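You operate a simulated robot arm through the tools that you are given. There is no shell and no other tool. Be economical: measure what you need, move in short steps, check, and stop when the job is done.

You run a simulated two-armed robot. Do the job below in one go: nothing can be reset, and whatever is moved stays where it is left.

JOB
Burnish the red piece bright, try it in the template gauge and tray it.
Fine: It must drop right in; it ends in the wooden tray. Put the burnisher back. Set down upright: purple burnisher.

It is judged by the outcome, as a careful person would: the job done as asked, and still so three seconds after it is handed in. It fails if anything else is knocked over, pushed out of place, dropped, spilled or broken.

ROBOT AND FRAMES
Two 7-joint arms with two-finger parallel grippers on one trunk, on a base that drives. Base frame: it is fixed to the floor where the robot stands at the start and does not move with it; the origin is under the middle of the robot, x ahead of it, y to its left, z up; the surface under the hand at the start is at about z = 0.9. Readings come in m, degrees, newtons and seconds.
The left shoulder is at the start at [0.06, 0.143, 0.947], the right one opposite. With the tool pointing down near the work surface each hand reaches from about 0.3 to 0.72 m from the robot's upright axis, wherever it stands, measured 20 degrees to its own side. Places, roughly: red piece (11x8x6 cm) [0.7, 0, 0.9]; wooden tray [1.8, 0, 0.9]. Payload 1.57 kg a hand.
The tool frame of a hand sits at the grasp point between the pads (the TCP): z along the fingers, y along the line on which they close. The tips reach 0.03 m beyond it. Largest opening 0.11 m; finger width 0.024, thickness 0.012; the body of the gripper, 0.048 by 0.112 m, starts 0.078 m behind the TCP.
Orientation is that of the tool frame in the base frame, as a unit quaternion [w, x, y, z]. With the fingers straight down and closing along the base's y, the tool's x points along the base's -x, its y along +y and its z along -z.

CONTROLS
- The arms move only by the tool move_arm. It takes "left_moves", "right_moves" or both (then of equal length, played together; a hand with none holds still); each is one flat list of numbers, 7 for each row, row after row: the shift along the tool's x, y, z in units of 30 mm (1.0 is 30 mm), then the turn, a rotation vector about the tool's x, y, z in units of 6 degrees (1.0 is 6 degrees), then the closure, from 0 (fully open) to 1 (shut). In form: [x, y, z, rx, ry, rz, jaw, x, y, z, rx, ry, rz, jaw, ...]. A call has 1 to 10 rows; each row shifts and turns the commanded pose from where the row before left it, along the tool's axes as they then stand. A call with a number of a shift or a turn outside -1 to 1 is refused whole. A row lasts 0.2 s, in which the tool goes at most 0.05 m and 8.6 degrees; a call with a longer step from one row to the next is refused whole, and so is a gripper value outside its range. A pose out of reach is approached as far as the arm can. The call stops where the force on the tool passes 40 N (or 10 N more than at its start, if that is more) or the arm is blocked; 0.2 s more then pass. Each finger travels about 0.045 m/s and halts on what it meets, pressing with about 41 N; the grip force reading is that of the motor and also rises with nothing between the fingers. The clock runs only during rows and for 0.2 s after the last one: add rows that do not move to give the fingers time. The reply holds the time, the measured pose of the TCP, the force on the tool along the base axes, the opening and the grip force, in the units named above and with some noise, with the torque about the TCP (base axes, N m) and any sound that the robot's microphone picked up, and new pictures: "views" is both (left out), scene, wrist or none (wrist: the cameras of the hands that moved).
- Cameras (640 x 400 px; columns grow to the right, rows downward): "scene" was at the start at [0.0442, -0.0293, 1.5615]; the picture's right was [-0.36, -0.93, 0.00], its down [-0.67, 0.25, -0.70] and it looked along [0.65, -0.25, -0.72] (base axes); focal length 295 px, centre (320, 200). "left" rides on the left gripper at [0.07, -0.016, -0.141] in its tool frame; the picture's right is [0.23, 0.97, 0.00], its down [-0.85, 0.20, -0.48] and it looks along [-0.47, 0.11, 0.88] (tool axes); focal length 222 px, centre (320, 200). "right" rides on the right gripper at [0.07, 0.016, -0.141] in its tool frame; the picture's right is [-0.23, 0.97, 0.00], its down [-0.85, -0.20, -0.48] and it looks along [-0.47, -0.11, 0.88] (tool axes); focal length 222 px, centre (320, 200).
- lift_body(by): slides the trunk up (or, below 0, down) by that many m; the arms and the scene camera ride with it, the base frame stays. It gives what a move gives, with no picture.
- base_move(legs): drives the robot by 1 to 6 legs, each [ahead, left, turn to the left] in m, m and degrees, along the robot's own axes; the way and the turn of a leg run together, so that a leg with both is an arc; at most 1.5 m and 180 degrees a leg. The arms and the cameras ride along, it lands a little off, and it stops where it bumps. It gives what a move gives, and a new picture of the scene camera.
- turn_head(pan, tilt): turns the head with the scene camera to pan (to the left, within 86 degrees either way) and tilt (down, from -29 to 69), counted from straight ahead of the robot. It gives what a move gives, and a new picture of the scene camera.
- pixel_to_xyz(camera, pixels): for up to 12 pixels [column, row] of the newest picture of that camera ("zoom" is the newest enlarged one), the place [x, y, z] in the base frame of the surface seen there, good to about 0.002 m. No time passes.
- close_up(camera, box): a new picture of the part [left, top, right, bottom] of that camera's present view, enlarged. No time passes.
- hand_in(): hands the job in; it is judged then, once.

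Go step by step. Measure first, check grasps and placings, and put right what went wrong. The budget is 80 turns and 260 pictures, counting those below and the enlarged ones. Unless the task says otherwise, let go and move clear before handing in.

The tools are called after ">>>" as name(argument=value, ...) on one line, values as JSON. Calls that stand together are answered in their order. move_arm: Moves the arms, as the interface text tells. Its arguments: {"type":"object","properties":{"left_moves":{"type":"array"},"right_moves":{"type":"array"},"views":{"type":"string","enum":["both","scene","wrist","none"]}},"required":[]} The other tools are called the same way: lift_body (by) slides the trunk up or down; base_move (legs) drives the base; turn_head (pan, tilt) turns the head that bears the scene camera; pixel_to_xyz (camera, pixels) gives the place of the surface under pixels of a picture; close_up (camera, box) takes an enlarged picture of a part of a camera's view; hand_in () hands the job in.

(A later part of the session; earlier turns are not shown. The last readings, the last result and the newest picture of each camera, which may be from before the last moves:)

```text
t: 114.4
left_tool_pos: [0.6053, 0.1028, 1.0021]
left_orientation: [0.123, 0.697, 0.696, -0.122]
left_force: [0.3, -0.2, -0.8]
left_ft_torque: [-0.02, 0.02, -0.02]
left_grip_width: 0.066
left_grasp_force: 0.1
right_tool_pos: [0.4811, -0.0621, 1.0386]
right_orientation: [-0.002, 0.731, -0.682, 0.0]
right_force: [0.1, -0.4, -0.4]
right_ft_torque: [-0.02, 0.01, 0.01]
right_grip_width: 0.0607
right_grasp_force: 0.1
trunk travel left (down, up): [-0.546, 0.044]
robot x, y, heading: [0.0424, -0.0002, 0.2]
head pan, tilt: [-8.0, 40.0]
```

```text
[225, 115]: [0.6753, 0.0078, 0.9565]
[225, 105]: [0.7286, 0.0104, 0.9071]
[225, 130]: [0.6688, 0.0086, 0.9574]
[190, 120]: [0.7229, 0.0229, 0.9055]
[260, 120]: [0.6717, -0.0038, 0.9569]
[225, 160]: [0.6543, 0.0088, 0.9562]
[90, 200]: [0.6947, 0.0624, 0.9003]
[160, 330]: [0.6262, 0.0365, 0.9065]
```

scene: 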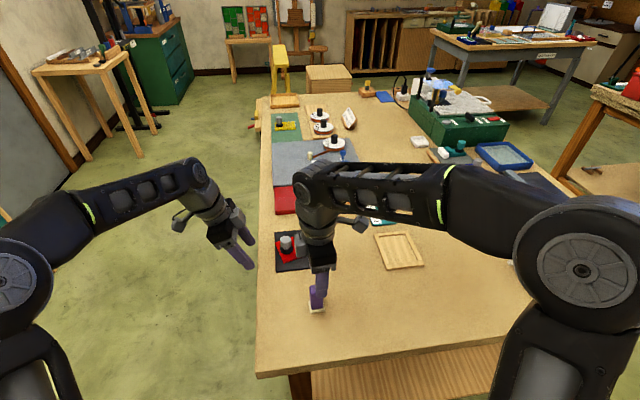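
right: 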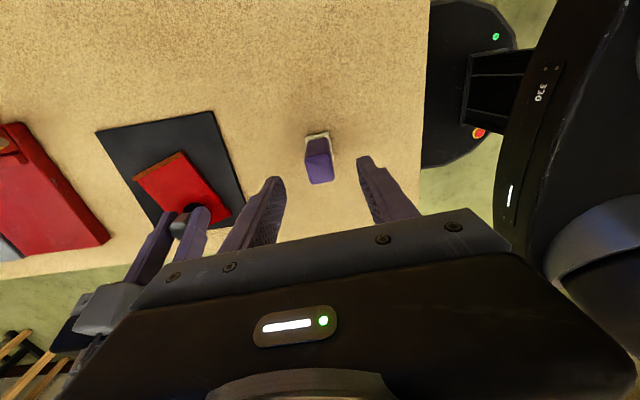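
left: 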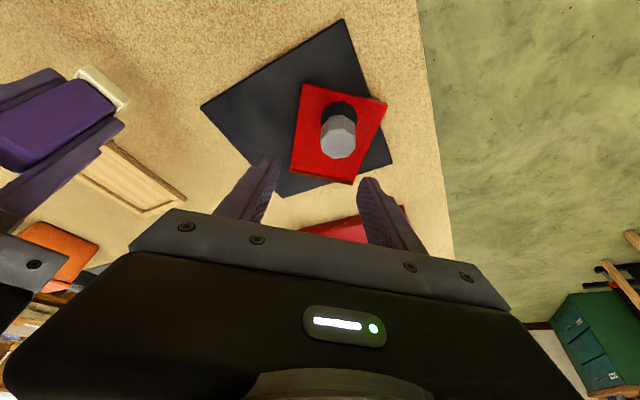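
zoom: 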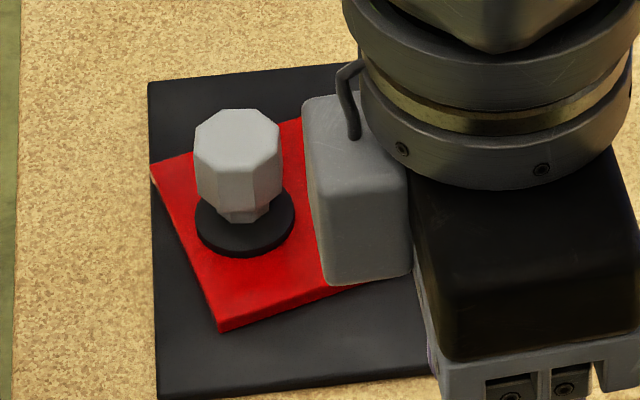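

>>> move_arm(right_moves=[0, 0, 0, 0, 0, 0.67, 0.4, -0.275, -0.771, 0, 0, 0, 0, 0.4, -0.275, -0.771, 0, 0, 0, 0, 0.4, -0.275, -0.771, 0, 0, 0, 0, 0.4, -0.275, -0.771, 0, 0, 0, 0, 0.4, -0.275, -0.771, 0, 0, 0, 0, 0.4, -0.275, -0.771, 0, 0, 0, 0, 0.4, -0.275, -0.771, 0, 0, 0, 0, 0.4, -0.275, -0.771, 0, 0, 0, 0, 0.4], views="both")

```text
t: 116.4
left_tool_pos: [0.6061, 0.1021, 1.0028]
left_orientation: [0.122, 0.697, 0.696, -0.12]
left_force: [0.0, 0.5, 0.4]
left_ft_torque: [0.02, 0.02, 0.03]
left_grip_width: 0.066
left_grasp_force: 0.0
right_tool_pos: [0.6436, -0.0065, 1.0388]
right_orientation: [-0.003, 0.707, -0.707, 0.0]
right_force: [-0.6, -0.7, -0.3]
right_ft_torque: [0.01, 0.01, 0.01]
right_grip_width: 0.0662
right_grasp_force: 0.0
right hand out of reach, approached as far as the arm can: row 9
trunk travel left (down, up): [-0.546, 0.044]
robot x, y, heading: [0.0446, -0.0011, 0.2]
head pan, tilt: [-8.0, 40.0]
```

scene: 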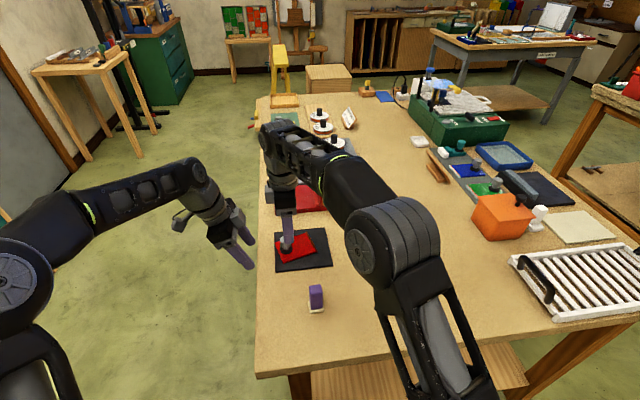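
right: 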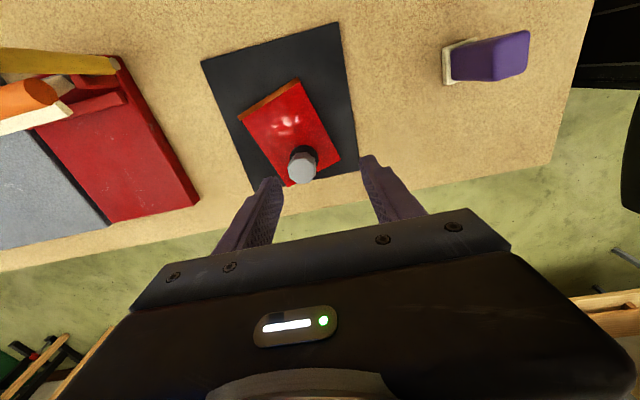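

>>> move_arm(right_moves=[0, 0, 0.62, 0, 0, 0, 0.4, 0, 0, 0.62, 0, 0, 0, 0.4, -0.12, -0.25, 0, 0, 0, 0, 0.4, -0.12, -0.25, 0, 0, 0, 0, 0.4, -0.11, -0.25, 0, 0, 0, 0, 0.4], views="wrist")

```text
t: 117.6
left_tool_pos: [0.6062, 0.1017, 1.0032]
left_orientation: [0.123, 0.696, 0.697, -0.121]
left_force: [-0.1, 0.4, -0.3]
left_ft_torque: [0.01, 0.04, 0.01]
left_grip_width: 0.0659
left_grasp_force: 0.1
right_tool_pos: [0.6667, 0.0058, 1.0015]
right_orientation: [-0.001, 0.708, -0.706, 0.0]
right_force: [-0.4, 0.2, -1.1]
right_ft_torque: [0.0, -0.02, -0.01]
right_grip_width: 0.0659
right_grasp_force: 0.0
trunk travel left (down, up): [-0.546, 0.044]
robot x, y, heading: [0.0425, 0.0001, -0.3]
head pan, tilt: [-8.0, 40.0]
```

right: 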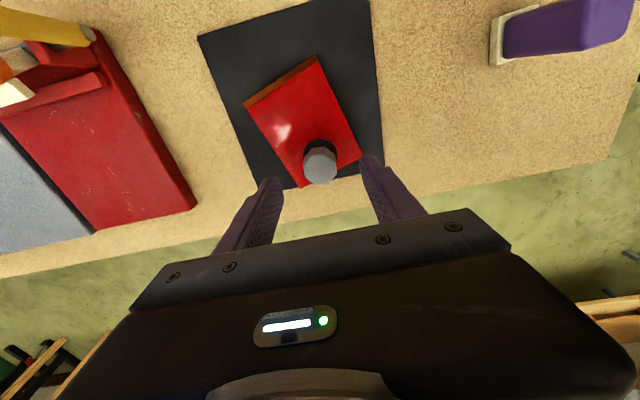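

The hand is centred over the knob (320,162). I lower and grip it.

>>> move_arm(right_moves=[0, 0, 0.415, 0, 0, 0, 0.4, 0, 0, 0.415, 0, 0, 0, 0.4, 0, 0, 0.415, 0, 0, 0, 0.45, 0, 0, 0.415, 0, 0, 0, 0.45, 0, 0, 0, 0, 0, 0, 0.6, 0, 0, 0, 0, 0, 0, 0.75, 0, 0, 0, 0, 0, 0, 1, 0, 0, 0, 0, 0, 0, 1, 0, 0, 0, 0, 0, 0, 1, 0, 0, 0, 0, 0, 0, 1], views="wrist")

>>> move_arm(right_moves=[0, 0, -0.3, 0, 0, 0, 1, 0, 0, -0.3, 0, 0, 0, 1, 0, 0, -0.1, 0, 0, 0, 1], views="both")

>>> close_up(camera="scene", box=[250, 212, 340, 272])

```text
t: 119.8
left_tool_pos: [0.6069, 0.1028, 1.0029]
left_orientation: [0.123, 0.696, 0.697, -0.121]
left_force: [0.4, 0.3, 0.4]
left_ft_torque: [0.0, -0.03, -0.01]
left_grip_width: 0.0659
left_grasp_force: 0.1
right_tool_pos: [0.6671, 0.0063, 0.9525]
right_orientation: [-0.002, 0.707, -0.707, 0.0]
right_force: [1.6, 0.8, -0.2]
right_ft_torque: [0.04, 0.02, 0.06]
right_grip_width: 0.0304
right_grasp_force: 24.9
trunk travel left (down, up): [-0.546, 0.044]
robot x, y, heading: [0.0421, -0.0003, 0.2]
head pan, tilt: [-8.0, 40.0]
```

right: 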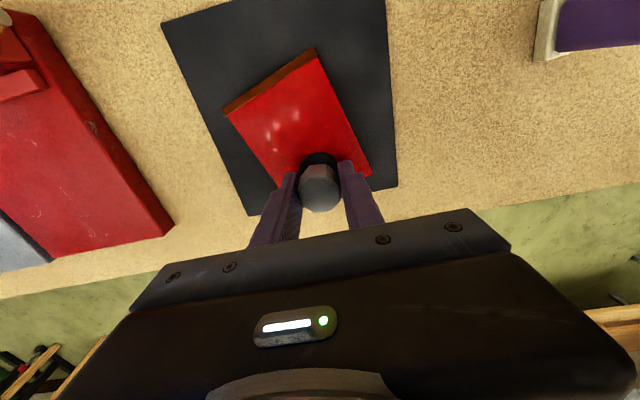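

```text
t: 120.6
left_tool_pos: [0.6057, 0.1016, 1.0027]
left_orientation: [0.123, 0.696, 0.697, -0.121]
left_force: [0.3, 0.1, 0.5]
left_ft_torque: [0.04, 0.02, -0.04]
left_grip_width: 0.066
left_grasp_force: 0.1
right_tool_pos: [0.6683, 0.0066, 0.9727]
right_orientation: [0.001, -0.707, 0.707, 0.001]
right_force: [-0.1, -0.5, -1.9]
right_ft_torque: [0.02, 0.03, 0.0]
right_grip_width: 0.0306
right_grasp_force: 25.0
trunk travel left (down, up): [-0.546, 0.044]
robot x, y, heading: [0.0462, 0.0001, 0.0]
head pan, tilt: [-8.0, 40.0]
```

scene: 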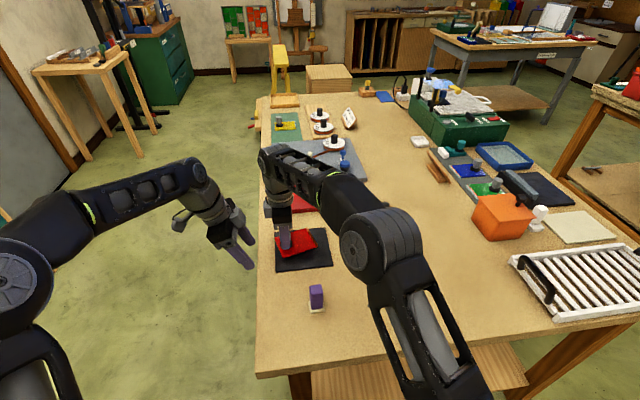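
right: 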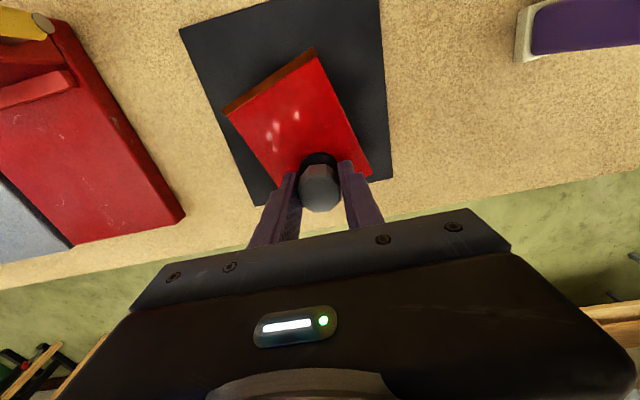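

```text
6.67 times, centred on (295, 242) of scene
```

zoom: 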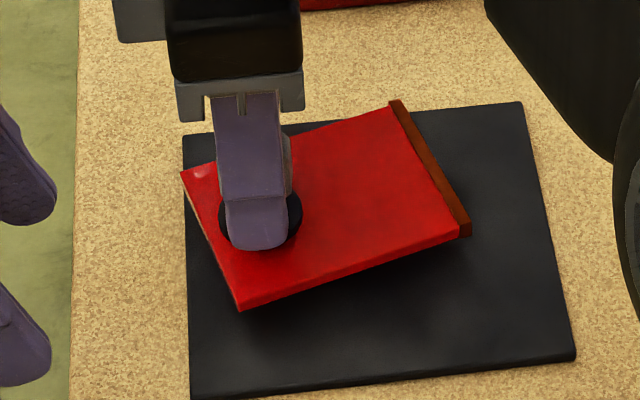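

The piece is lifted level. I carry it toward the gauge and turn it.

>>> move_arm(right_moves=[0.9, 0.15, -0.05, 0, 0, 0, 1, 0.9, 0.15, -0.05, 0, 0, 0, 1, 0.9, 0.15, -0.05, 0, 0, 0, 1, 0.9, 0.15, 0, 0, 0, 0, 1, 0.9, 0.15, 0, 0, 0, 0, 1, 0.9, 0.15, 0, 0, 0, 0, 1, 0.9, 0.15, 0, 0, 0, 0, 1, 0.9, 0.15, 0, 0, 0, 0, 1, 0.9, 0.15, 0, 0, 0, 0, 1], views="none")

>>> move_arm(right_moves=[0, 0, 0, 0, 0, 1, 1, 0, 0, 0, 0, 0, 1, 1, 0, 0, 0, 0, 0, 1, 1, 0, 0, 0, 0, 0, 1, 1, 0, 0, 0, 0, 0, 1, 1, 0, 0, 0, 0, 0, 1, 1, 0, 0, 0, 0, 0, 1, 1, 0, 0, 0, 0, 0, 1, 1, 0, 0, 0, 0, 0, 1, 1], views="none")

>>> move_arm(right_moves=[0, 0, 0, 0, 0, 1, 1, 0, 0, 0, 0, 0, 1, 1, 0, 0, 0, 0, 0, 1, 1, 0, 0, 0, 0, 0, 1, 1, 0, 0, 0, 0, 0, 1, 1, 0, 0, 0, 0, 0, 1, 1, 0, 0, 0, 0, 0, 1, 1, 0, 0, 0, 0, 0, 1, 1, 0, 0, 0, 0, 0, 0.5, 1], views="both")

```text
t: 122.6
left_tool_pos: [0.606, 0.1024, 1.0026]
left_orientation: [0.122, 0.696, 0.697, -0.121]
left_force: [-0.4, -1.3, -0.1]
left_ft_torque: [0.04, 0.02, 0.0]
left_grip_width: 0.0659
left_grasp_force: 0.0
right_tool_pos: [0.6258, -0.2351, 0.9784]
right_orientation: [0.002, -0.707, 0.707, 0.0]
right_force: [0.0, -1.3, -1.3]
right_ft_torque: [0.05, 0.0, 0.03]
right_grip_width: 0.0308
right_grasp_force: 24.9
trunk travel left (down, up): [-0.546, 0.044]
robot x, y, heading: [0.0447, 0.0011, 0.1]
head pan, tilt: [-8.0, 40.0]
```

```text
t: 124.6
left_tool_pos: [0.607, 0.102, 1.0019]
left_orientation: [0.123, 0.695, 0.697, -0.121]
left_force: [-1.2, -0.8, -0.3]
left_ft_torque: [-0.03, 0.0, -0.04]
left_grip_width: 0.0661
left_grasp_force: 0.0
right_tool_pos: [0.6267, -0.2361, 0.9772]
right_orientation: [0.001, -0.308, 0.951, 0.001]
right_force: [-0.6, -0.2, -1.6]
right_ft_torque: [0.01, -0.01, -0.01]
right_grip_width: 0.0306
right_grasp_force: 24.7
trunk travel left (down, up): [-0.546, 0.044]
robot x, y, heading: [0.0425, -0.0017, 0.0]
head pan, tilt: [-8.0, 40.0]
```

```text
t: 126.6
left_tool_pos: [0.6059, 0.102, 1.0027]
left_orientation: [0.123, 0.696, 0.697, -0.121]
left_force: [0.1, 0.1, -0.2]
left_ft_torque: [0.02, -0.02, 0.02]
left_grip_width: 0.0661
left_grasp_force: 0.0
right_tool_pos: [0.627, -0.2374, 0.9763]
right_orientation: [0.001, 0.132, 0.991, 0.001]
right_force: [0.4, 0.5, -2.2]
right_ft_torque: [0.0, -0.02, 0.02]
right_grip_width: 0.0306
right_grasp_force: 24.7
trunk travel left (down, up): [-0.546, 0.044]
robot x, y, heading: [0.0449, 0.0009, -0.1]
head pan, tilt: [-8.0, 40.0]
```

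scene: 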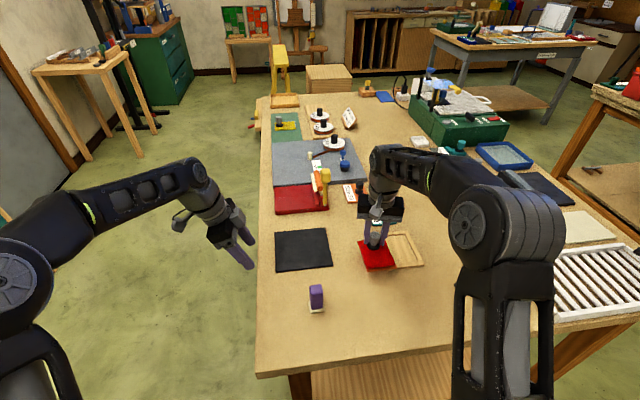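
right: 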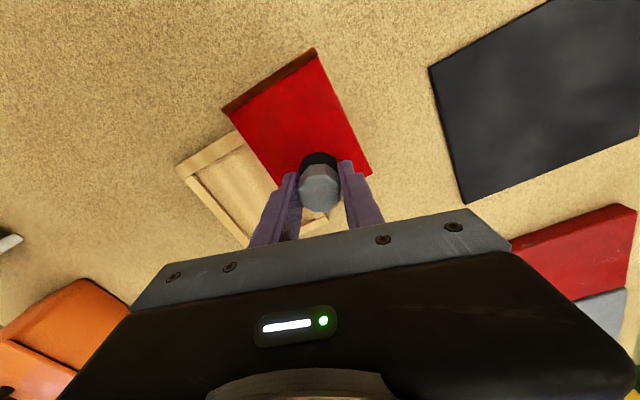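

>>> close_up(camera="scene", box=[345, 222, 435, 282])

>>> close_up(camera="right", box=[160, 30, 400, 250])

>>> pixel_to_xyz(camera="right", pixels=[[223, 107], [314, 50], [230, 112], [316, 60], [370, 172], [353, 125], [250, 140], [178, 166], [230, 133], [290, 120], [188, 174], [215, 212]])

```text
6.67 times, centred on (390, 252) of scene
```

zoom: 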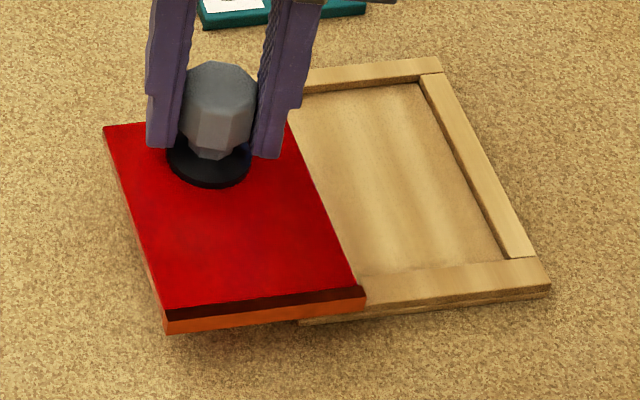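

```text
1.82 times, centred on (280, 140) of right
```

zoom: 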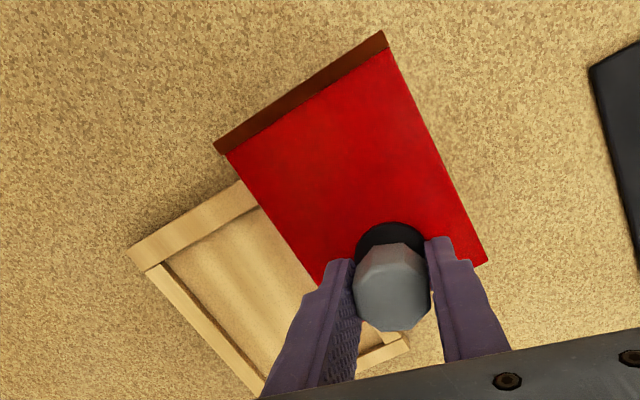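

```text
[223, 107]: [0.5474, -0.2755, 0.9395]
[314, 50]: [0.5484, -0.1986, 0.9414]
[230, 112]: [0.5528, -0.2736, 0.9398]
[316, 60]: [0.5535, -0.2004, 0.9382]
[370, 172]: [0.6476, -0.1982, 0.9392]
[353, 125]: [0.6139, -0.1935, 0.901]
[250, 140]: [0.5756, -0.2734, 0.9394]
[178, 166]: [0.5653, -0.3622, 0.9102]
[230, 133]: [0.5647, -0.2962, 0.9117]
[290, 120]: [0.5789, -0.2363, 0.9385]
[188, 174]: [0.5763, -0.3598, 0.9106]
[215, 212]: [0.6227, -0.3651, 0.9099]
```

The plate is square to the gauge, and its edge face shines bright orange (zoom 265,310). I measure the recess once more for accurate placement.

>>> close_up(camera="scene", box=[345, 222, 435, 282])

>>> pixel_to_xyz(camera="zoom", pixels=[[440, 60], [548, 285], [418, 78], [420, 92], [507, 258], [497, 255], [400, 266], [470, 262], [360, 88], [440, 262], [460, 170], [470, 185]])

>>> pixel_to_xyz(camera="right", pixels=[[176, 164], [188, 178], [196, 172], [247, 146], [192, 170], [236, 148], [240, 244], [222, 225], [230, 222], [227, 130], [385, 218], [365, 225]])

```text
6.67 times, centred on (390, 252) of scene
```

zoom: 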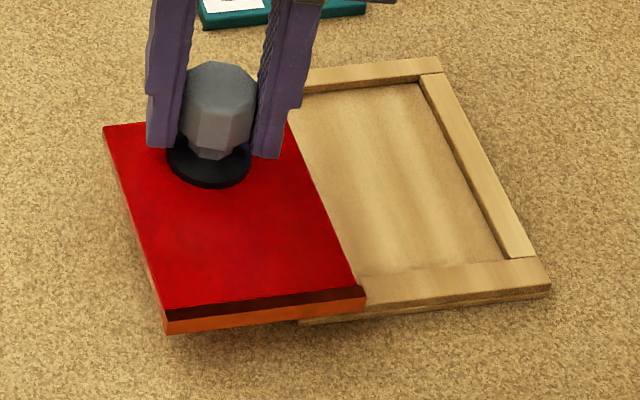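

```text
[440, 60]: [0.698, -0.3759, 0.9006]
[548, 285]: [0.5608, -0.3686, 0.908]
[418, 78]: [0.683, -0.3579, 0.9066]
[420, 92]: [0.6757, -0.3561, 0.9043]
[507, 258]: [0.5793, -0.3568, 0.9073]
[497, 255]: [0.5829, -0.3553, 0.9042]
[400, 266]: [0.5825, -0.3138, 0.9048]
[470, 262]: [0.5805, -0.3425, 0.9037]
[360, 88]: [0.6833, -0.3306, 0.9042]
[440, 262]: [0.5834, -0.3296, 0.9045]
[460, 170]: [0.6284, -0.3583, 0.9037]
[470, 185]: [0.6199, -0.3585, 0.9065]
```

```text
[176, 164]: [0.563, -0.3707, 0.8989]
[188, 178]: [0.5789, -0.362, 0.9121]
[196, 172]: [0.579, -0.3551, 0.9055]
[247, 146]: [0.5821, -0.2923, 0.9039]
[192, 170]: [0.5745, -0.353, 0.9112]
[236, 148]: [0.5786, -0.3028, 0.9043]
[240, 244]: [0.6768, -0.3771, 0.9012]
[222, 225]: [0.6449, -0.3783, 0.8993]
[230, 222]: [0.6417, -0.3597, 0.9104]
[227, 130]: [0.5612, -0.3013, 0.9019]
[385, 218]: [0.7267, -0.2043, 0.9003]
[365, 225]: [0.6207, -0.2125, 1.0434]
```

Recess spans about x 0.578–0.681, y −0.358…−0.274. I move the plate over it at height and compare.

>>> move_arm(right_moves=[-0.573, -0.753, 0, 0, 0, 0, 1, -0.573, -0.753, 0, 0, 0, 0, 1, -0.573, -0.753, 0, 0, 0, 0, 1, 0, 0, 0.3, 0, 0, 0, 1, 0, 0, 0, 0, 0, 0, 1], views="wrist")

>>> close_up(camera="scene", box=[355, 212, 445, 282])

>>> close_up(camera="right", box=[190, 20, 400, 220])

```text
t: 127.8
left_tool_pos: [0.6069, 0.1027, 1.0028]
left_orientation: [0.123, 0.696, 0.697, -0.121]
left_force: [0.4, -0.1, 0.4]
left_ft_torque: [0.0, 0.0, 0.0]
left_grip_width: 0.0659
left_grasp_force: 0.1
right_tool_pos: [0.6598, -0.3157, 0.9672]
right_orientation: [0.002, 0.131, 0.991, 0.001]
right_force: [-0.8, -0.5, -1.7]
right_ft_torque: [-0.01, -0.03, -0.01]
right_grip_width: 0.0306
right_grasp_force: 24.5
trunk travel left (down, up): [-0.546, 0.044]
robot x, y, heading: [0.0449, 0.0001, -0.1]
head pan, tilt: [-8.0, 40.0]
```

right: 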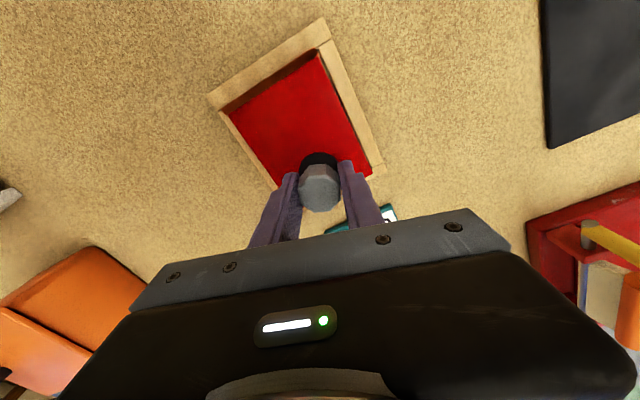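

```text
5.71 times, centred on (400, 247) of scene
```

zoom: 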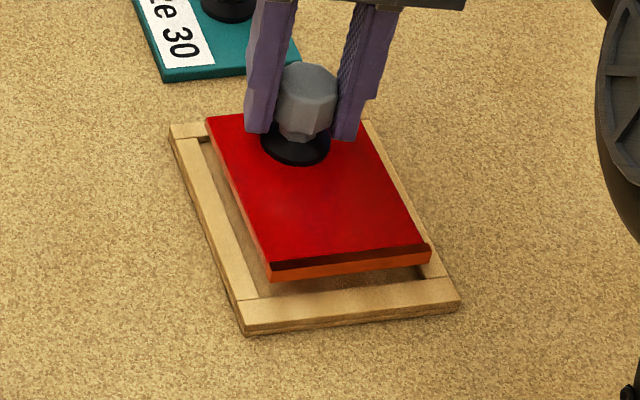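

```text
2.00 times, centred on (295, 120) of right
```

zoom: 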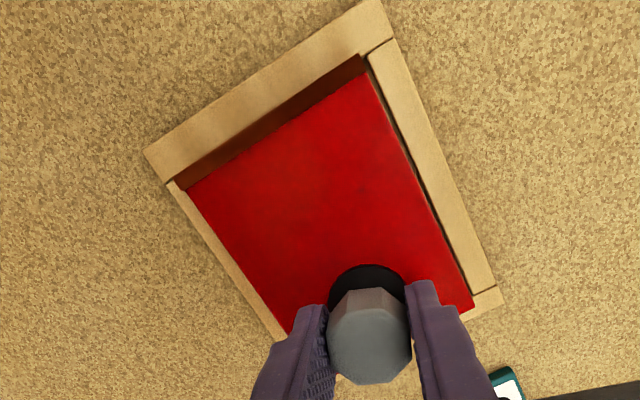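

The plate sits well over the recess. I measure edges for a fine offset.

>>> pixel_to_xyz(camera="zoom", pixels=[[180, 184], [360, 60], [365, 75], [190, 190], [468, 305], [285, 325], [175, 178], [352, 55], [372, 62], [488, 290], [420, 190], [437, 185]])

>>> close_up(camera="scene", box=[355, 212, 445, 282])

>>> pixel_to_xyz(camera="zoom", pixels=[[275, 266], [428, 248], [210, 118], [250, 298], [425, 278], [210, 145], [222, 180], [445, 276], [375, 150], [238, 240], [440, 285], [262, 240]])

```text
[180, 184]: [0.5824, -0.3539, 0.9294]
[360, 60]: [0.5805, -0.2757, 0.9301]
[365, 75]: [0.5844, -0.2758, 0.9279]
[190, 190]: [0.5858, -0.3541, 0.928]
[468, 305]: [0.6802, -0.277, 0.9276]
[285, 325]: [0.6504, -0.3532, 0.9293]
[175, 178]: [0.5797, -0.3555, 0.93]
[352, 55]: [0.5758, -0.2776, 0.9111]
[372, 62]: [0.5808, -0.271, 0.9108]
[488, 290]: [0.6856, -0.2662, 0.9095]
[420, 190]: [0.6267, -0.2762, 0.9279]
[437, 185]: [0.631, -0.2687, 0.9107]
```

```text
5.71 times, centred on (400, 247) of scene
```

zoom: 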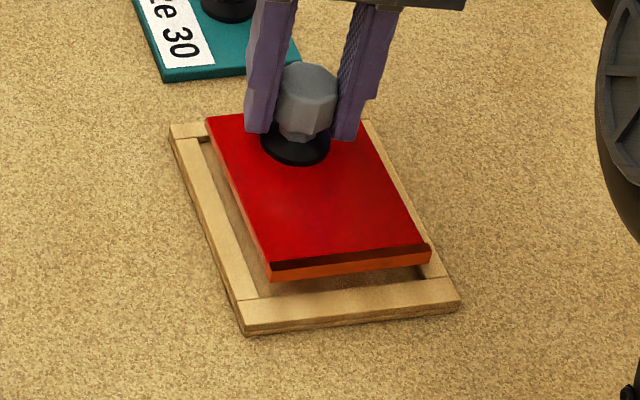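

```text
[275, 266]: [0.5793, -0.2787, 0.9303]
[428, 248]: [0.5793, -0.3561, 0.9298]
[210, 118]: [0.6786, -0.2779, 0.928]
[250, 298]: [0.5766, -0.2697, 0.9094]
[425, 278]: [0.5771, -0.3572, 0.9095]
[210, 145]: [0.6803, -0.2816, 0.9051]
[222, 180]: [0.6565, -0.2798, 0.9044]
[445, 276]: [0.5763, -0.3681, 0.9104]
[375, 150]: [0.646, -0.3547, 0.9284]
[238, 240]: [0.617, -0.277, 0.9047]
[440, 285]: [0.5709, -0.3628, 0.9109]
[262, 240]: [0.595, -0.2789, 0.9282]
```

Alignment is within a millimetre or so all round. I lower it in.

>>> move_arm(right_moves=[0, 0, 0.2, 0, 0, 0, 1, 0, 0, 0.15, 0, 0, 0, 1, 0, 0, 0.1, 0, 0, 0, 1, 0, 0, 0.06, 0, 0, 0, 1], views="none")

>>> close_up(camera="scene", box=[355, 212, 445, 282])

>>> close_up(camera="right", box=[190, 20, 400, 220])

```text
t: 128.8
left_tool_pos: [0.6062, 0.1023, 1.0037]
left_orientation: [0.123, 0.696, 0.697, -0.122]
left_force: [-0.1, -0.5, 0.1]
left_ft_torque: [0.01, 0.0, -0.01]
left_grip_width: 0.0661
left_grasp_force: 0.1
right_tool_pos: [0.6597, -0.3157, 0.9514]
right_orientation: [0.0, 0.131, 0.991, 0.0]
right_force: [-0.5, -0.9, -2.6]
right_ft_torque: [0.0, -0.03, -0.01]
right_grip_width: 0.0305
right_grasp_force: 25.0
trunk travel left (down, up): [-0.546, 0.044]
robot x, y, heading: [0.046, 0.0013, 0.3]
head pan, tilt: [-8.0, 40.0]
```

```text
5.71 times, centred on (400, 247) of scene
```

zoom: 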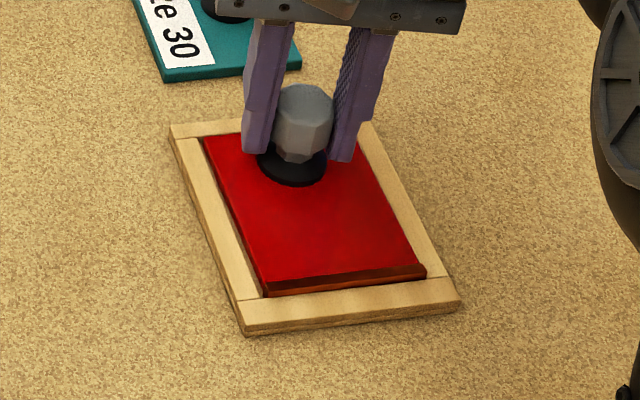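

```text
2.00 times, centred on (295, 120) of right
```

zoom: 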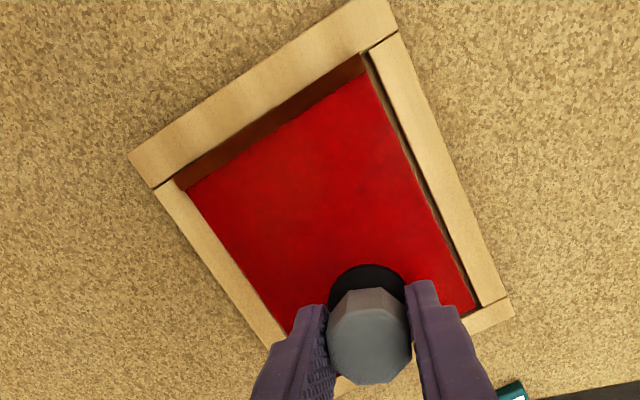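

It's entering the recess without force. I let it down the last bit.

>>> move_arm(right_moves=[0, 0, 0.05, 0, 0, 0, 1, 0, 0, 0.05, 0, 0, 0, 1], views="none")

```text
t: 129.4
left_tool_pos: [0.6062, 0.1017, 1.0035]
left_orientation: [0.123, 0.696, 0.697, -0.121]
left_force: [-1.1, -0.8, 0.1]
left_ft_torque: [-0.01, -0.03, 0.0]
left_grip_width: 0.066
left_grasp_force: 0.1
right_tool_pos: [0.6588, -0.3158, 0.9502]
right_orientation: [0.001, 0.131, 0.991, 0.001]
right_force: [0.7, -0.7, 3.5]
right_ft_torque: [-0.11, 0.45, 0.02]
right_grip_width: 0.0306
right_grasp_force: 24.8
trunk travel left (down, up): [-0.546, 0.044]
robot x, y, heading: [0.0441, -0.0021, 0.1]
head pan, tilt: [-8.0, 40.0]
```

Light contact at the expected floor height. I release so it seats freely, and check.

>>> move_arm(right_moves=[0, 0, 0, 0, 0, 0, 0.6, 0, 0, 0, 0, 0, 0, 0.5, 0, 0, 0, 0, 0, 0, 0.5, 0, 0, -0.6, 0, 0, 0, 0.5, 0, 0, -0.6, 0, 0, 0, 0.5, 0, 0, -0.6, 0, 0, 0, 0.5], views="none")

>>> close_up(camera="scene", box=[355, 212, 445, 282])

>>> pixel_to_xyz(camera="zoom", pixels=[[225, 170], [260, 270], [400, 255], [370, 180], [320, 230], [300, 100], [300, 120], [280, 110], [320, 110]])

```text
t: 130.8
left_tool_pos: [0.6054, 0.1023, 1.0036]
left_orientation: [0.123, 0.695, 0.698, -0.121]
left_force: [0.0, 0.4, -0.3]
left_ft_torque: [-0.02, -0.02, 0.01]
left_grip_width: 0.066
left_grasp_force: 0.0
right_tool_pos: [0.6572, -0.3164, 1.0045]
right_orientation: [0.001, 0.131, 0.991, 0.001]
right_force: [0.0, 0.2, 0.3]
right_ft_torque: [-0.02, 0.03, 0.02]
right_grip_width: 0.0551
right_grasp_force: 0.0
trunk travel left (down, up): [-0.546, 0.044]
robot x, y, heading: [0.0449, -0.0018, -0.0]
head pan, tilt: [-8.0, 40.0]
```

```text
5.71 times, centred on (400, 247) of scene
```

zoom: 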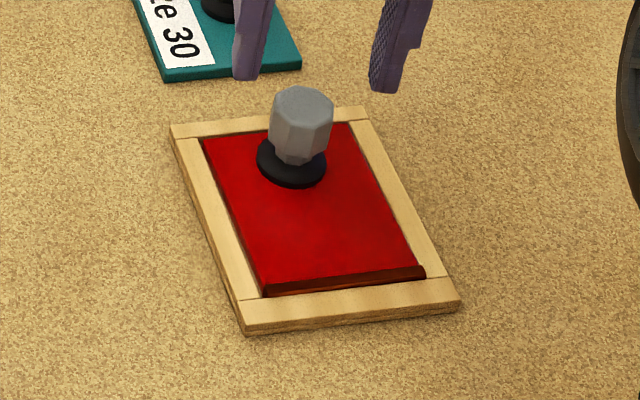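

```text
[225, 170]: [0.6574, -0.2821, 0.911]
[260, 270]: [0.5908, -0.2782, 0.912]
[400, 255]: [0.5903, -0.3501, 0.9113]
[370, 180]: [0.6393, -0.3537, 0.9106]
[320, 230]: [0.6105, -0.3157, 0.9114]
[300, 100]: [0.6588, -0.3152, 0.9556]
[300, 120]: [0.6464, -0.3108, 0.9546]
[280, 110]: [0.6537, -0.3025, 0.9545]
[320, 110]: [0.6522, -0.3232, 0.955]
```

The piece dropped fully in, flat (top at 0.911 everywhere). Now I re-grip and lift it out.

>>> move_arm(right_moves=[0, 0, 0.6, 0, 0, 0, 0.5, 0, 0, 0.6, 0, 0, 0, 0.5, 0, 0, 0.52, 0, 0, 0, 0.5, 0, 0, 0, 0, 0, 0, 0.65, 0, 0, 0, 0, 0, 0, 0.8, 0, 0, 0, 0, 0, 0, 1, 0, 0, 0, 0, 0, 0, 1, 0, 0, 0, 0, 0, 0, 1, 0, 0, 0, 0, 0, 0, 1], views="none")

>>> move_arm(right_moves=[0, 0, -0.3, 0, 0, 0, 1, 0, 0, -0.3, 0, 0, 0, 1, 0, 0, -0.4, 0, 0, 0, 1, 0.5, 0, -0.5, 0, 0, 0, 1, 0.8, 0, -0.6, 0, 0, 0, 1, 0.8, 0, -0.6, 0, 0, 0, 1, 0.8, 0, -0.6, 0, 0, 0, 1, 0.8, 0, -0.6, 0, 0, 0, 1], views="both")

>>> turn_head(pan=50, tilt=35)

```text
t: 132.8
left_tool_pos: [0.6066, 0.1028, 1.0034]
left_orientation: [0.123, 0.696, 0.697, -0.122]
left_force: [0.5, 0.2, 0.1]
left_ft_torque: [0.0, 0.02, 0.01]
left_grip_width: 0.0662
left_grasp_force: 0.2
right_tool_pos: [0.6582, -0.3152, 0.9515]
right_orientation: [0.001, 0.131, 0.991, 0.001]
right_force: [-0.1, -0.4, 0.4]
right_ft_torque: [-0.14, -0.01, 0.04]
right_grip_width: 0.0304
right_grasp_force: 25.1
trunk travel left (down, up): [-0.546, 0.044]
robot x, y, heading: [0.0474, -0.0013, -0.2]
head pan, tilt: [-8.0, 40.0]
```

```text
t: 134.6
left_tool_pos: [0.6066, 0.1019, 1.0027]
left_orientation: [0.123, 0.696, 0.697, -0.121]
left_force: [-0.4, 0.1, 0.5]
left_ft_torque: [0.02, -0.05, -0.02]
left_grip_width: 0.066
left_grasp_force: 0.0
right_tool_pos: [0.5509, -0.286, 1.0698]
right_orientation: [0.0, 0.13, 0.991, 0.001]
right_force: [-0.9, -0.1, -2.0]
right_ft_torque: [0.01, -0.05, 0.0]
right_grip_width: 0.0304
right_grasp_force: 24.7
trunk travel left (down, up): [-0.546, 0.044]
robot x, y, heading: [0.0434, 0.0015, -0.4]
head pan, tilt: [-8.0, 40.0]
```

scene: 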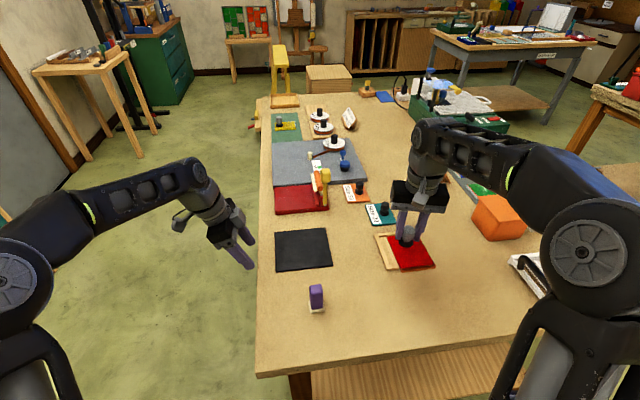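
right: 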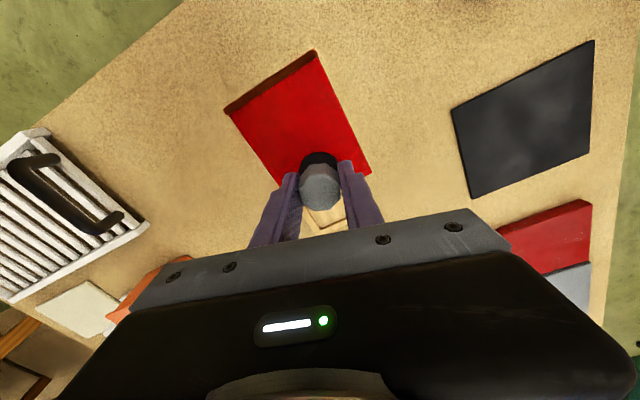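

```text
t: 135.8
left_tool_pos: [0.6063, 0.1024, 1.0023]
left_orientation: [0.123, 0.696, 0.697, -0.121]
left_force: [-0.7, 0.3, 0.7]
left_ft_torque: [0.02, 0.01, 0.0]
left_grip_width: 0.0661
left_grasp_force: 0.0
right_tool_pos: [0.5506, -0.2865, 1.0689]
right_orientation: [0.0, 0.13, 0.991, 0.0]
right_force: [-0.7, 0.4, -0.8]
right_ft_torque: [-0.02, -0.06, 0.06]
right_grip_width: 0.0307
right_grasp_force: 25.2
trunk travel left (down, up): [-0.546, 0.044]
robot x, y, heading: [0.0455, -0.0024, -0.0]
head pan, tilt: [50.0, 35.0]
```

scene: 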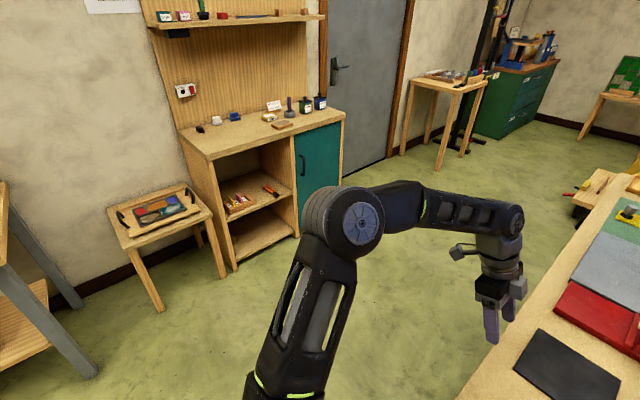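

>>> pixel_to_xyz(camera="scene", pixels=[[235, 268], [298, 235], [340, 118], [345, 185], [160, 310], [405, 152], [440, 168], [470, 150], [588, 205], [570, 195], [600, 175], [490, 345]])

>>> turn_head(pan=12, tilt=25)

>>> close_up(camera="scene", box=[290, 60, 480, 180])

```text
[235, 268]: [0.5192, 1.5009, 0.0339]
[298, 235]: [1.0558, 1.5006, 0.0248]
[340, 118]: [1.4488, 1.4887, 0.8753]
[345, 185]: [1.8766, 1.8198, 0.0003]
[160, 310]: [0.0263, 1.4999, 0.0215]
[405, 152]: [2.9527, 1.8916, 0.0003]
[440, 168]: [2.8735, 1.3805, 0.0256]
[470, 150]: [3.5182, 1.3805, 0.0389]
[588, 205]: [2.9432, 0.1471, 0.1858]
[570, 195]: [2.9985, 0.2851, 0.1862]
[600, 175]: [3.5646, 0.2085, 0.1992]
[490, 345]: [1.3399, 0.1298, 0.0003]
```

```text
t: 136.9
left_tool_pos: [0.6058, 0.1023, 1.0025]
left_orientation: [0.122, 0.696, 0.697, -0.122]
left_force: [-0.6, 0.2, 0.1]
left_ft_torque: [0.02, -0.01, 0.01]
left_grip_width: 0.066
left_grasp_force: 0.1
right_tool_pos: [0.5513, -0.2877, 1.0693]
right_orientation: [0.002, 0.131, 0.991, 0.001]
right_force: [0.5, 0.6, -0.6]
right_ft_torque: [-0.01, -0.06, -0.01]
right_grip_width: 0.0306
right_grasp_force: 24.9
trunk travel left (down, up): [-0.546, 0.044]
robot x, y, heading: [0.0458, 0.0031, -0.0]
head pan, tilt: [12.0, 25.0]
```

scene: 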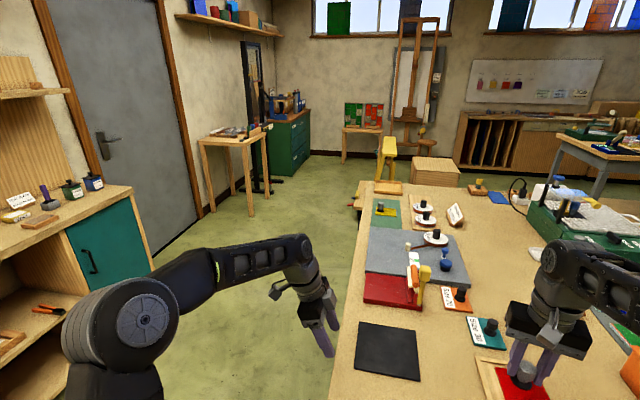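

```text
3.33 times, centred on (385, 120) of scene
```

zoom: 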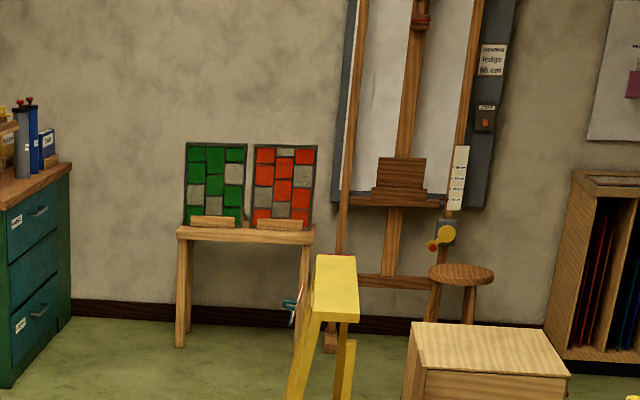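

>>> close_up(camera="scene", box=[340, 130, 440, 230])

>>> pixel_to_xyz(camera="scene", pixels=[[357, 195], [354, 208], [375, 187], [401, 186], [403, 194], [373, 194], [388, 191], [386, 175], [340, 200], [360, 200], [352, 195], [366, 230]])

```text
4.00 times, centred on (390, 180) of scene
```

zoom: 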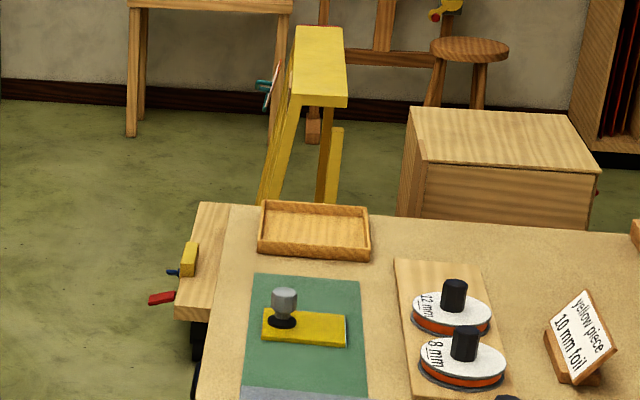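

```text
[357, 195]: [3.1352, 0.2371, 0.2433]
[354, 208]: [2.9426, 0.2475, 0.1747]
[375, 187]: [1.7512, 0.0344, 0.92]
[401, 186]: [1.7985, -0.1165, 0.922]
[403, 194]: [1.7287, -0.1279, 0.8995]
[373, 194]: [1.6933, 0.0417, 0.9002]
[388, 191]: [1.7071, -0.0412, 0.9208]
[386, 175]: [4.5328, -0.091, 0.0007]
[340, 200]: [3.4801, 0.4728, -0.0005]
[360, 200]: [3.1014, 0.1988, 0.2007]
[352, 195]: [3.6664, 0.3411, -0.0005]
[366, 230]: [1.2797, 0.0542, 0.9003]
```

The corridor left of the bench is wide (cabinet at y≈1.5), and the tray is at x 1.70–1.87, y −0.125…0.04. I tuck the left arm, then back off.

>>> move_arm(left_moves=[-0.228, -0.83, -0.627, 0, 0, 0, 0.4, -0.228, -0.83, -0.627, 0, 0, 0, 0.4, -0.228, -0.83, -0.627, 0, 0, 0, 0.4, -0.228, -0.83, -0.627, 0, 0, 0, 0.4], views="none")

>>> base_move(legs=[[-0.45, 0, 0], [0, 0.65, 0]])

```text
t: 137.9
left_tool_pos: [0.5061, 0.103, 1.0834]
left_orientation: [0.123, 0.695, 0.698, -0.121]
left_force: [0.5, -0.4, 0.7]
left_ft_torque: [-0.03, 0.01, -0.01]
left_grip_width: 0.066
left_grasp_force: 0.1
right_tool_pos: [0.5511, -0.2878, 1.0686]
right_orientation: [0.001, 0.13, 0.991, 0.0]
right_force: [0.0, 0.6, -1.9]
right_ft_torque: [0.03, -0.06, -0.04]
right_grip_width: 0.03
right_grasp_force: 25.1
trunk travel left (down, up): [-0.546, 0.044]
robot x, y, heading: [0.0466, -0.0018, 0.1]
head pan, tilt: [12.0, 25.0]
```

```text
t: 140.5
left_tool_pos: [0.0865, 0.1046, 1.0824]
left_orientation: [0.122, 0.696, 0.697, -0.122]
left_force: [0.4, -1.1, -0.7]
left_ft_torque: [-0.05, 0.02, -0.01]
left_grip_width: 0.0658
left_grasp_force: 0.0
right_tool_pos: [0.131, -0.2852, 1.0686]
right_orientation: [0.0, 0.132, 0.991, 0.001]
right_force: [1.0, -0.5, -1.5]
right_ft_torque: [0.0, 0.01, -0.03]
right_grip_width: 0.0307
right_grasp_force: 25.0
trunk travel left (down, up): [-0.546, 0.044]
robot x, y, heading: [-0.3803, 0.0028, -0.2]
head pan, tilt: [12.0, 25.0]
stopped in leg 1: the robot was blocked; the commanded pose is now the measured one
```

scene: 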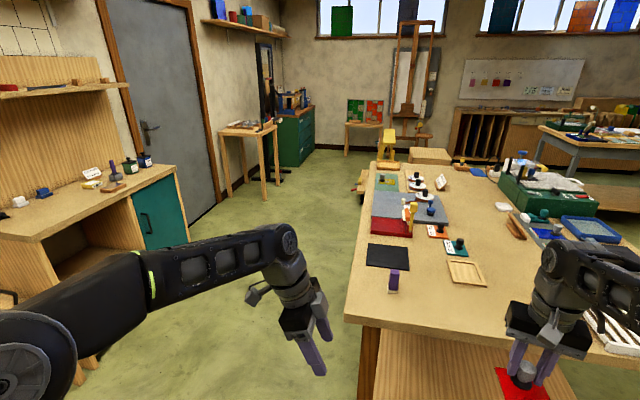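

The base touched something behind at x≈−0.38; I ease forward a bit and go left, then along the bench.

>>> base_move(legs=[[0.06, 0, 0], [0, 0.65, 0], [0.9, 0, 0]])

```text
t: 149.1
left_tool_pos: [1.049, 0.7361, 1.0828]
left_orientation: [0.122, 0.706, 0.687, -0.124]
left_force: [-0.6, -0.9, 0.4]
left_ft_torque: [0.0, -0.01, 0.0]
left_grip_width: 0.0659
left_grasp_force: 0.1
right_tool_pos: [1.0848, 0.3449, 1.0699]
right_orientation: [0.002, 0.144, 0.99, 0.001]
right_force: [0.4, -1.3, -1.9]
right_ft_torque: [-0.03, -0.05, 0.02]
right_grip_width: 0.0303
right_grasp_force: 25.0
trunk travel left (down, up): [-0.546, 0.044]
robot x, y, heading: [0.5818, 0.6435, -1.4]
head pan, tilt: [12.0, 25.0]
```

scene: 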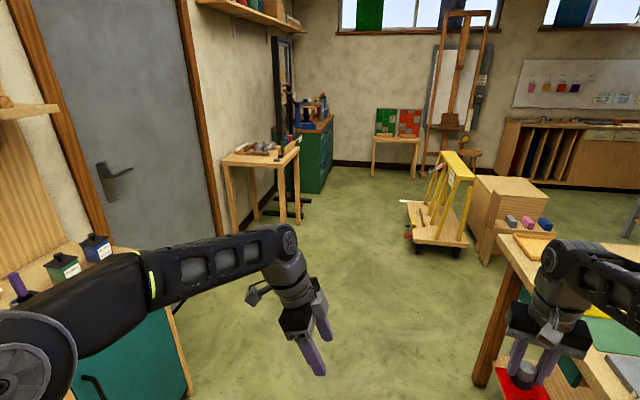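

>>> base_move(legs=[[1.2, 0.02, 0], [0, 0, -88.6]])

>>> turn_head(pan=0, tilt=48)

```text
t: 158.7
left_tool_pos: [1.8451, 0.1762, 1.0824]
left_orientation: [0.002, 0.985, 0.004, -0.173]
left_force: [0.2, -0.1, 0.0]
left_ft_torque: [0.0, 0.0, 0.04]
left_grip_width: 0.0661
left_grasp_force: 0.0
right_tool_pos: [1.4551, 0.1274, 1.0702]
right_orientation: [0.002, 0.792, 0.611, 0.0]
right_force: [-0.1, -0.8, -0.9]
right_ft_torque: [-0.01, -0.02, 0.01]
right_grip_width: 0.0304
right_grasp_force: 24.9
trunk travel left (down, up): [-0.546, 0.044]
robot x, y, heading: [1.7404, 0.6363, -89.7]
head pan, tilt: [12.0, 25.0]
```

scene: 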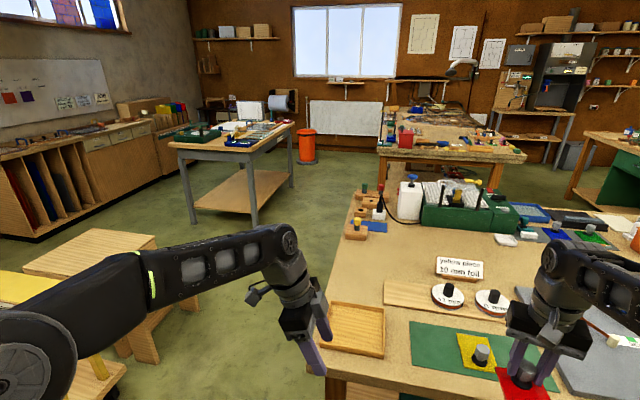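

```text
t: 159.6
left_tool_pos: [1.8454, 0.1765, 1.0831]
left_orientation: [0.002, 0.985, 0.003, -0.173]
left_force: [-0.8, 0.6, 1.0]
left_ft_torque: [-0.01, 0.01, 0.02]
left_grip_width: 0.0663
left_grasp_force: 0.0
right_tool_pos: [1.4551, 0.1286, 1.0699]
right_orientation: [0.001, 0.793, 0.61, 0.0]
right_force: [-0.3, 0.4, -1.4]
right_ft_torque: [-0.01, -0.01, -0.03]
right_grip_width: 0.0308
right_grasp_force: 24.9
trunk travel left (down, up): [-0.546, 0.044]
robot x, y, heading: [1.7398, 0.6355, -89.9]
head pan, tilt: [0.0, 48.0]
```

scene: 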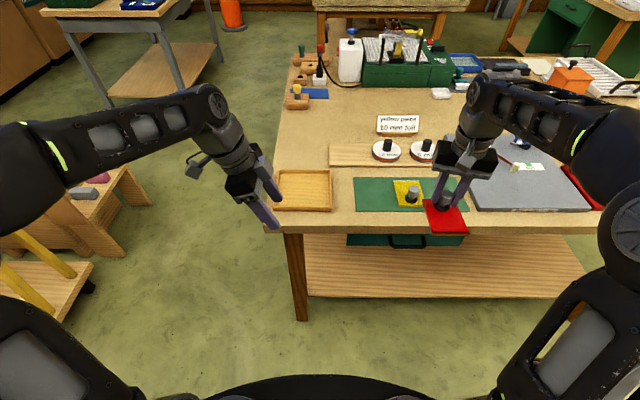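

I'm alongside the tray (303,190). I move the left arm out of the way and measure the tray before driving in.

>>> move_arm(left_moves=[0.78, -0.55, -0.28, 0, 0, 0, 0.4, 0.78, -0.55, -0.28, 0, 0, 0, 0.4, 0.78, -0.55, -0.28, 0, 0, 0, 0.4, 0.78, -0.55, -0.28, 0, 0, 0, 0.4, 0.78, -0.55, -0.28, 0, 0, 0, 0.4, 0.78, -0.55, -0.28, 0, 0, 0, 0.4], views="none")

>>> base_move(legs=[[0.17, 0.0, 0]])

>>> close_up(camera="scene", box=[240, 170, 480, 300])

```text
t: 161.0
left_tool_pos: [1.9946, 0.2741, 1.084]
left_orientation: [0.003, 0.985, 0.003, -0.173]
left_force: [0.6, 0.1, 0.0]
left_ft_torque: [-0.02, 0.03, -0.03]
left_grip_width: 0.066
left_grasp_force: 0.1
right_tool_pos: [1.4548, 0.1293, 1.0696]
right_orientation: [0.001, 0.792, 0.61, -0.001]
right_force: [-0.1, 0.6, -3.0]
right_ft_torque: [-0.04, 0.01, -0.02]
right_grip_width: 0.0307
right_grasp_force: 25.1
trunk travel left (down, up): [-0.546, 0.044]
robot x, y, heading: [1.7389, 0.6364, -89.6]
head pan, tilt: [0.0, 48.0]
```

```text
t: 162.4
left_tool_pos: [1.9949, 0.0998, 1.0838]
left_orientation: [0.002, 0.985, 0.003, -0.173]
left_force: [-0.7, -0.9, -0.1]
left_ft_torque: [0.07, -0.05, 0.0]
left_grip_width: 0.0661
left_grasp_force: 0.1
right_tool_pos: [1.4557, -0.0465, 1.0691]
right_orientation: [0.001, 0.793, 0.609, 0.001]
right_force: [0.9, -0.1, -1.8]
right_ft_torque: [-0.03, 0.01, -0.02]
right_grip_width: 0.0303
right_grasp_force: 25.0
trunk travel left (down, up): [-0.546, 0.044]
robot x, y, heading: [1.7422, 0.4606, -90.0]
head pan, tilt: [0.0, 48.0]
```

scene: 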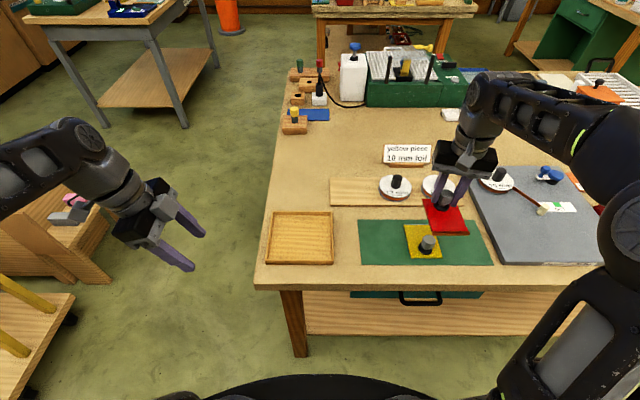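

```text
2.67 times, centred on (360, 235) of scene
```

zoom: 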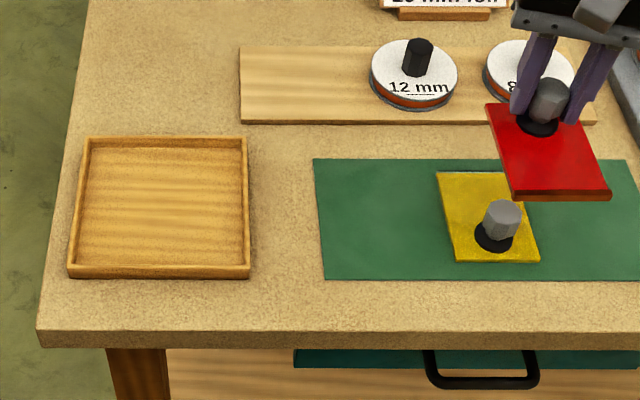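

>>> pixel_to_xyz(camera="zoom", pixels=[[90, 140], [243, 140], [72, 270], [247, 270], [92, 155], [238, 155], [82, 262], [240, 262], [160, 210], [495, 105], [565, 105], [606, 192]])

>>> pixel_to_xyz(camera="zoom", pixels=[[515, 195], [548, 85], [410, 45], [550, 150], [490, 210], [420, 90]])

```text
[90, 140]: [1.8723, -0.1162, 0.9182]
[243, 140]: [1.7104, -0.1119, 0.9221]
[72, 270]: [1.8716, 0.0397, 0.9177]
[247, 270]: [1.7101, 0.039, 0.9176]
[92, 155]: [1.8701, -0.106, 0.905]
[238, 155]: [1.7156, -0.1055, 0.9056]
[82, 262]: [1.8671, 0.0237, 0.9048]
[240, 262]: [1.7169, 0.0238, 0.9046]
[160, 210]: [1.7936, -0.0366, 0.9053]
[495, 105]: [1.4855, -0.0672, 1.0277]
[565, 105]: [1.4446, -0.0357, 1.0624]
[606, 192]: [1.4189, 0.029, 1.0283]
```

```text
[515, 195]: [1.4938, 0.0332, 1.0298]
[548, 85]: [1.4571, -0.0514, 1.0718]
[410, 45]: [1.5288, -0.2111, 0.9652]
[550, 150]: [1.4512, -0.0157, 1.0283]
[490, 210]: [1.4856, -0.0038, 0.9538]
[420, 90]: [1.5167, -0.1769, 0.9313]
```

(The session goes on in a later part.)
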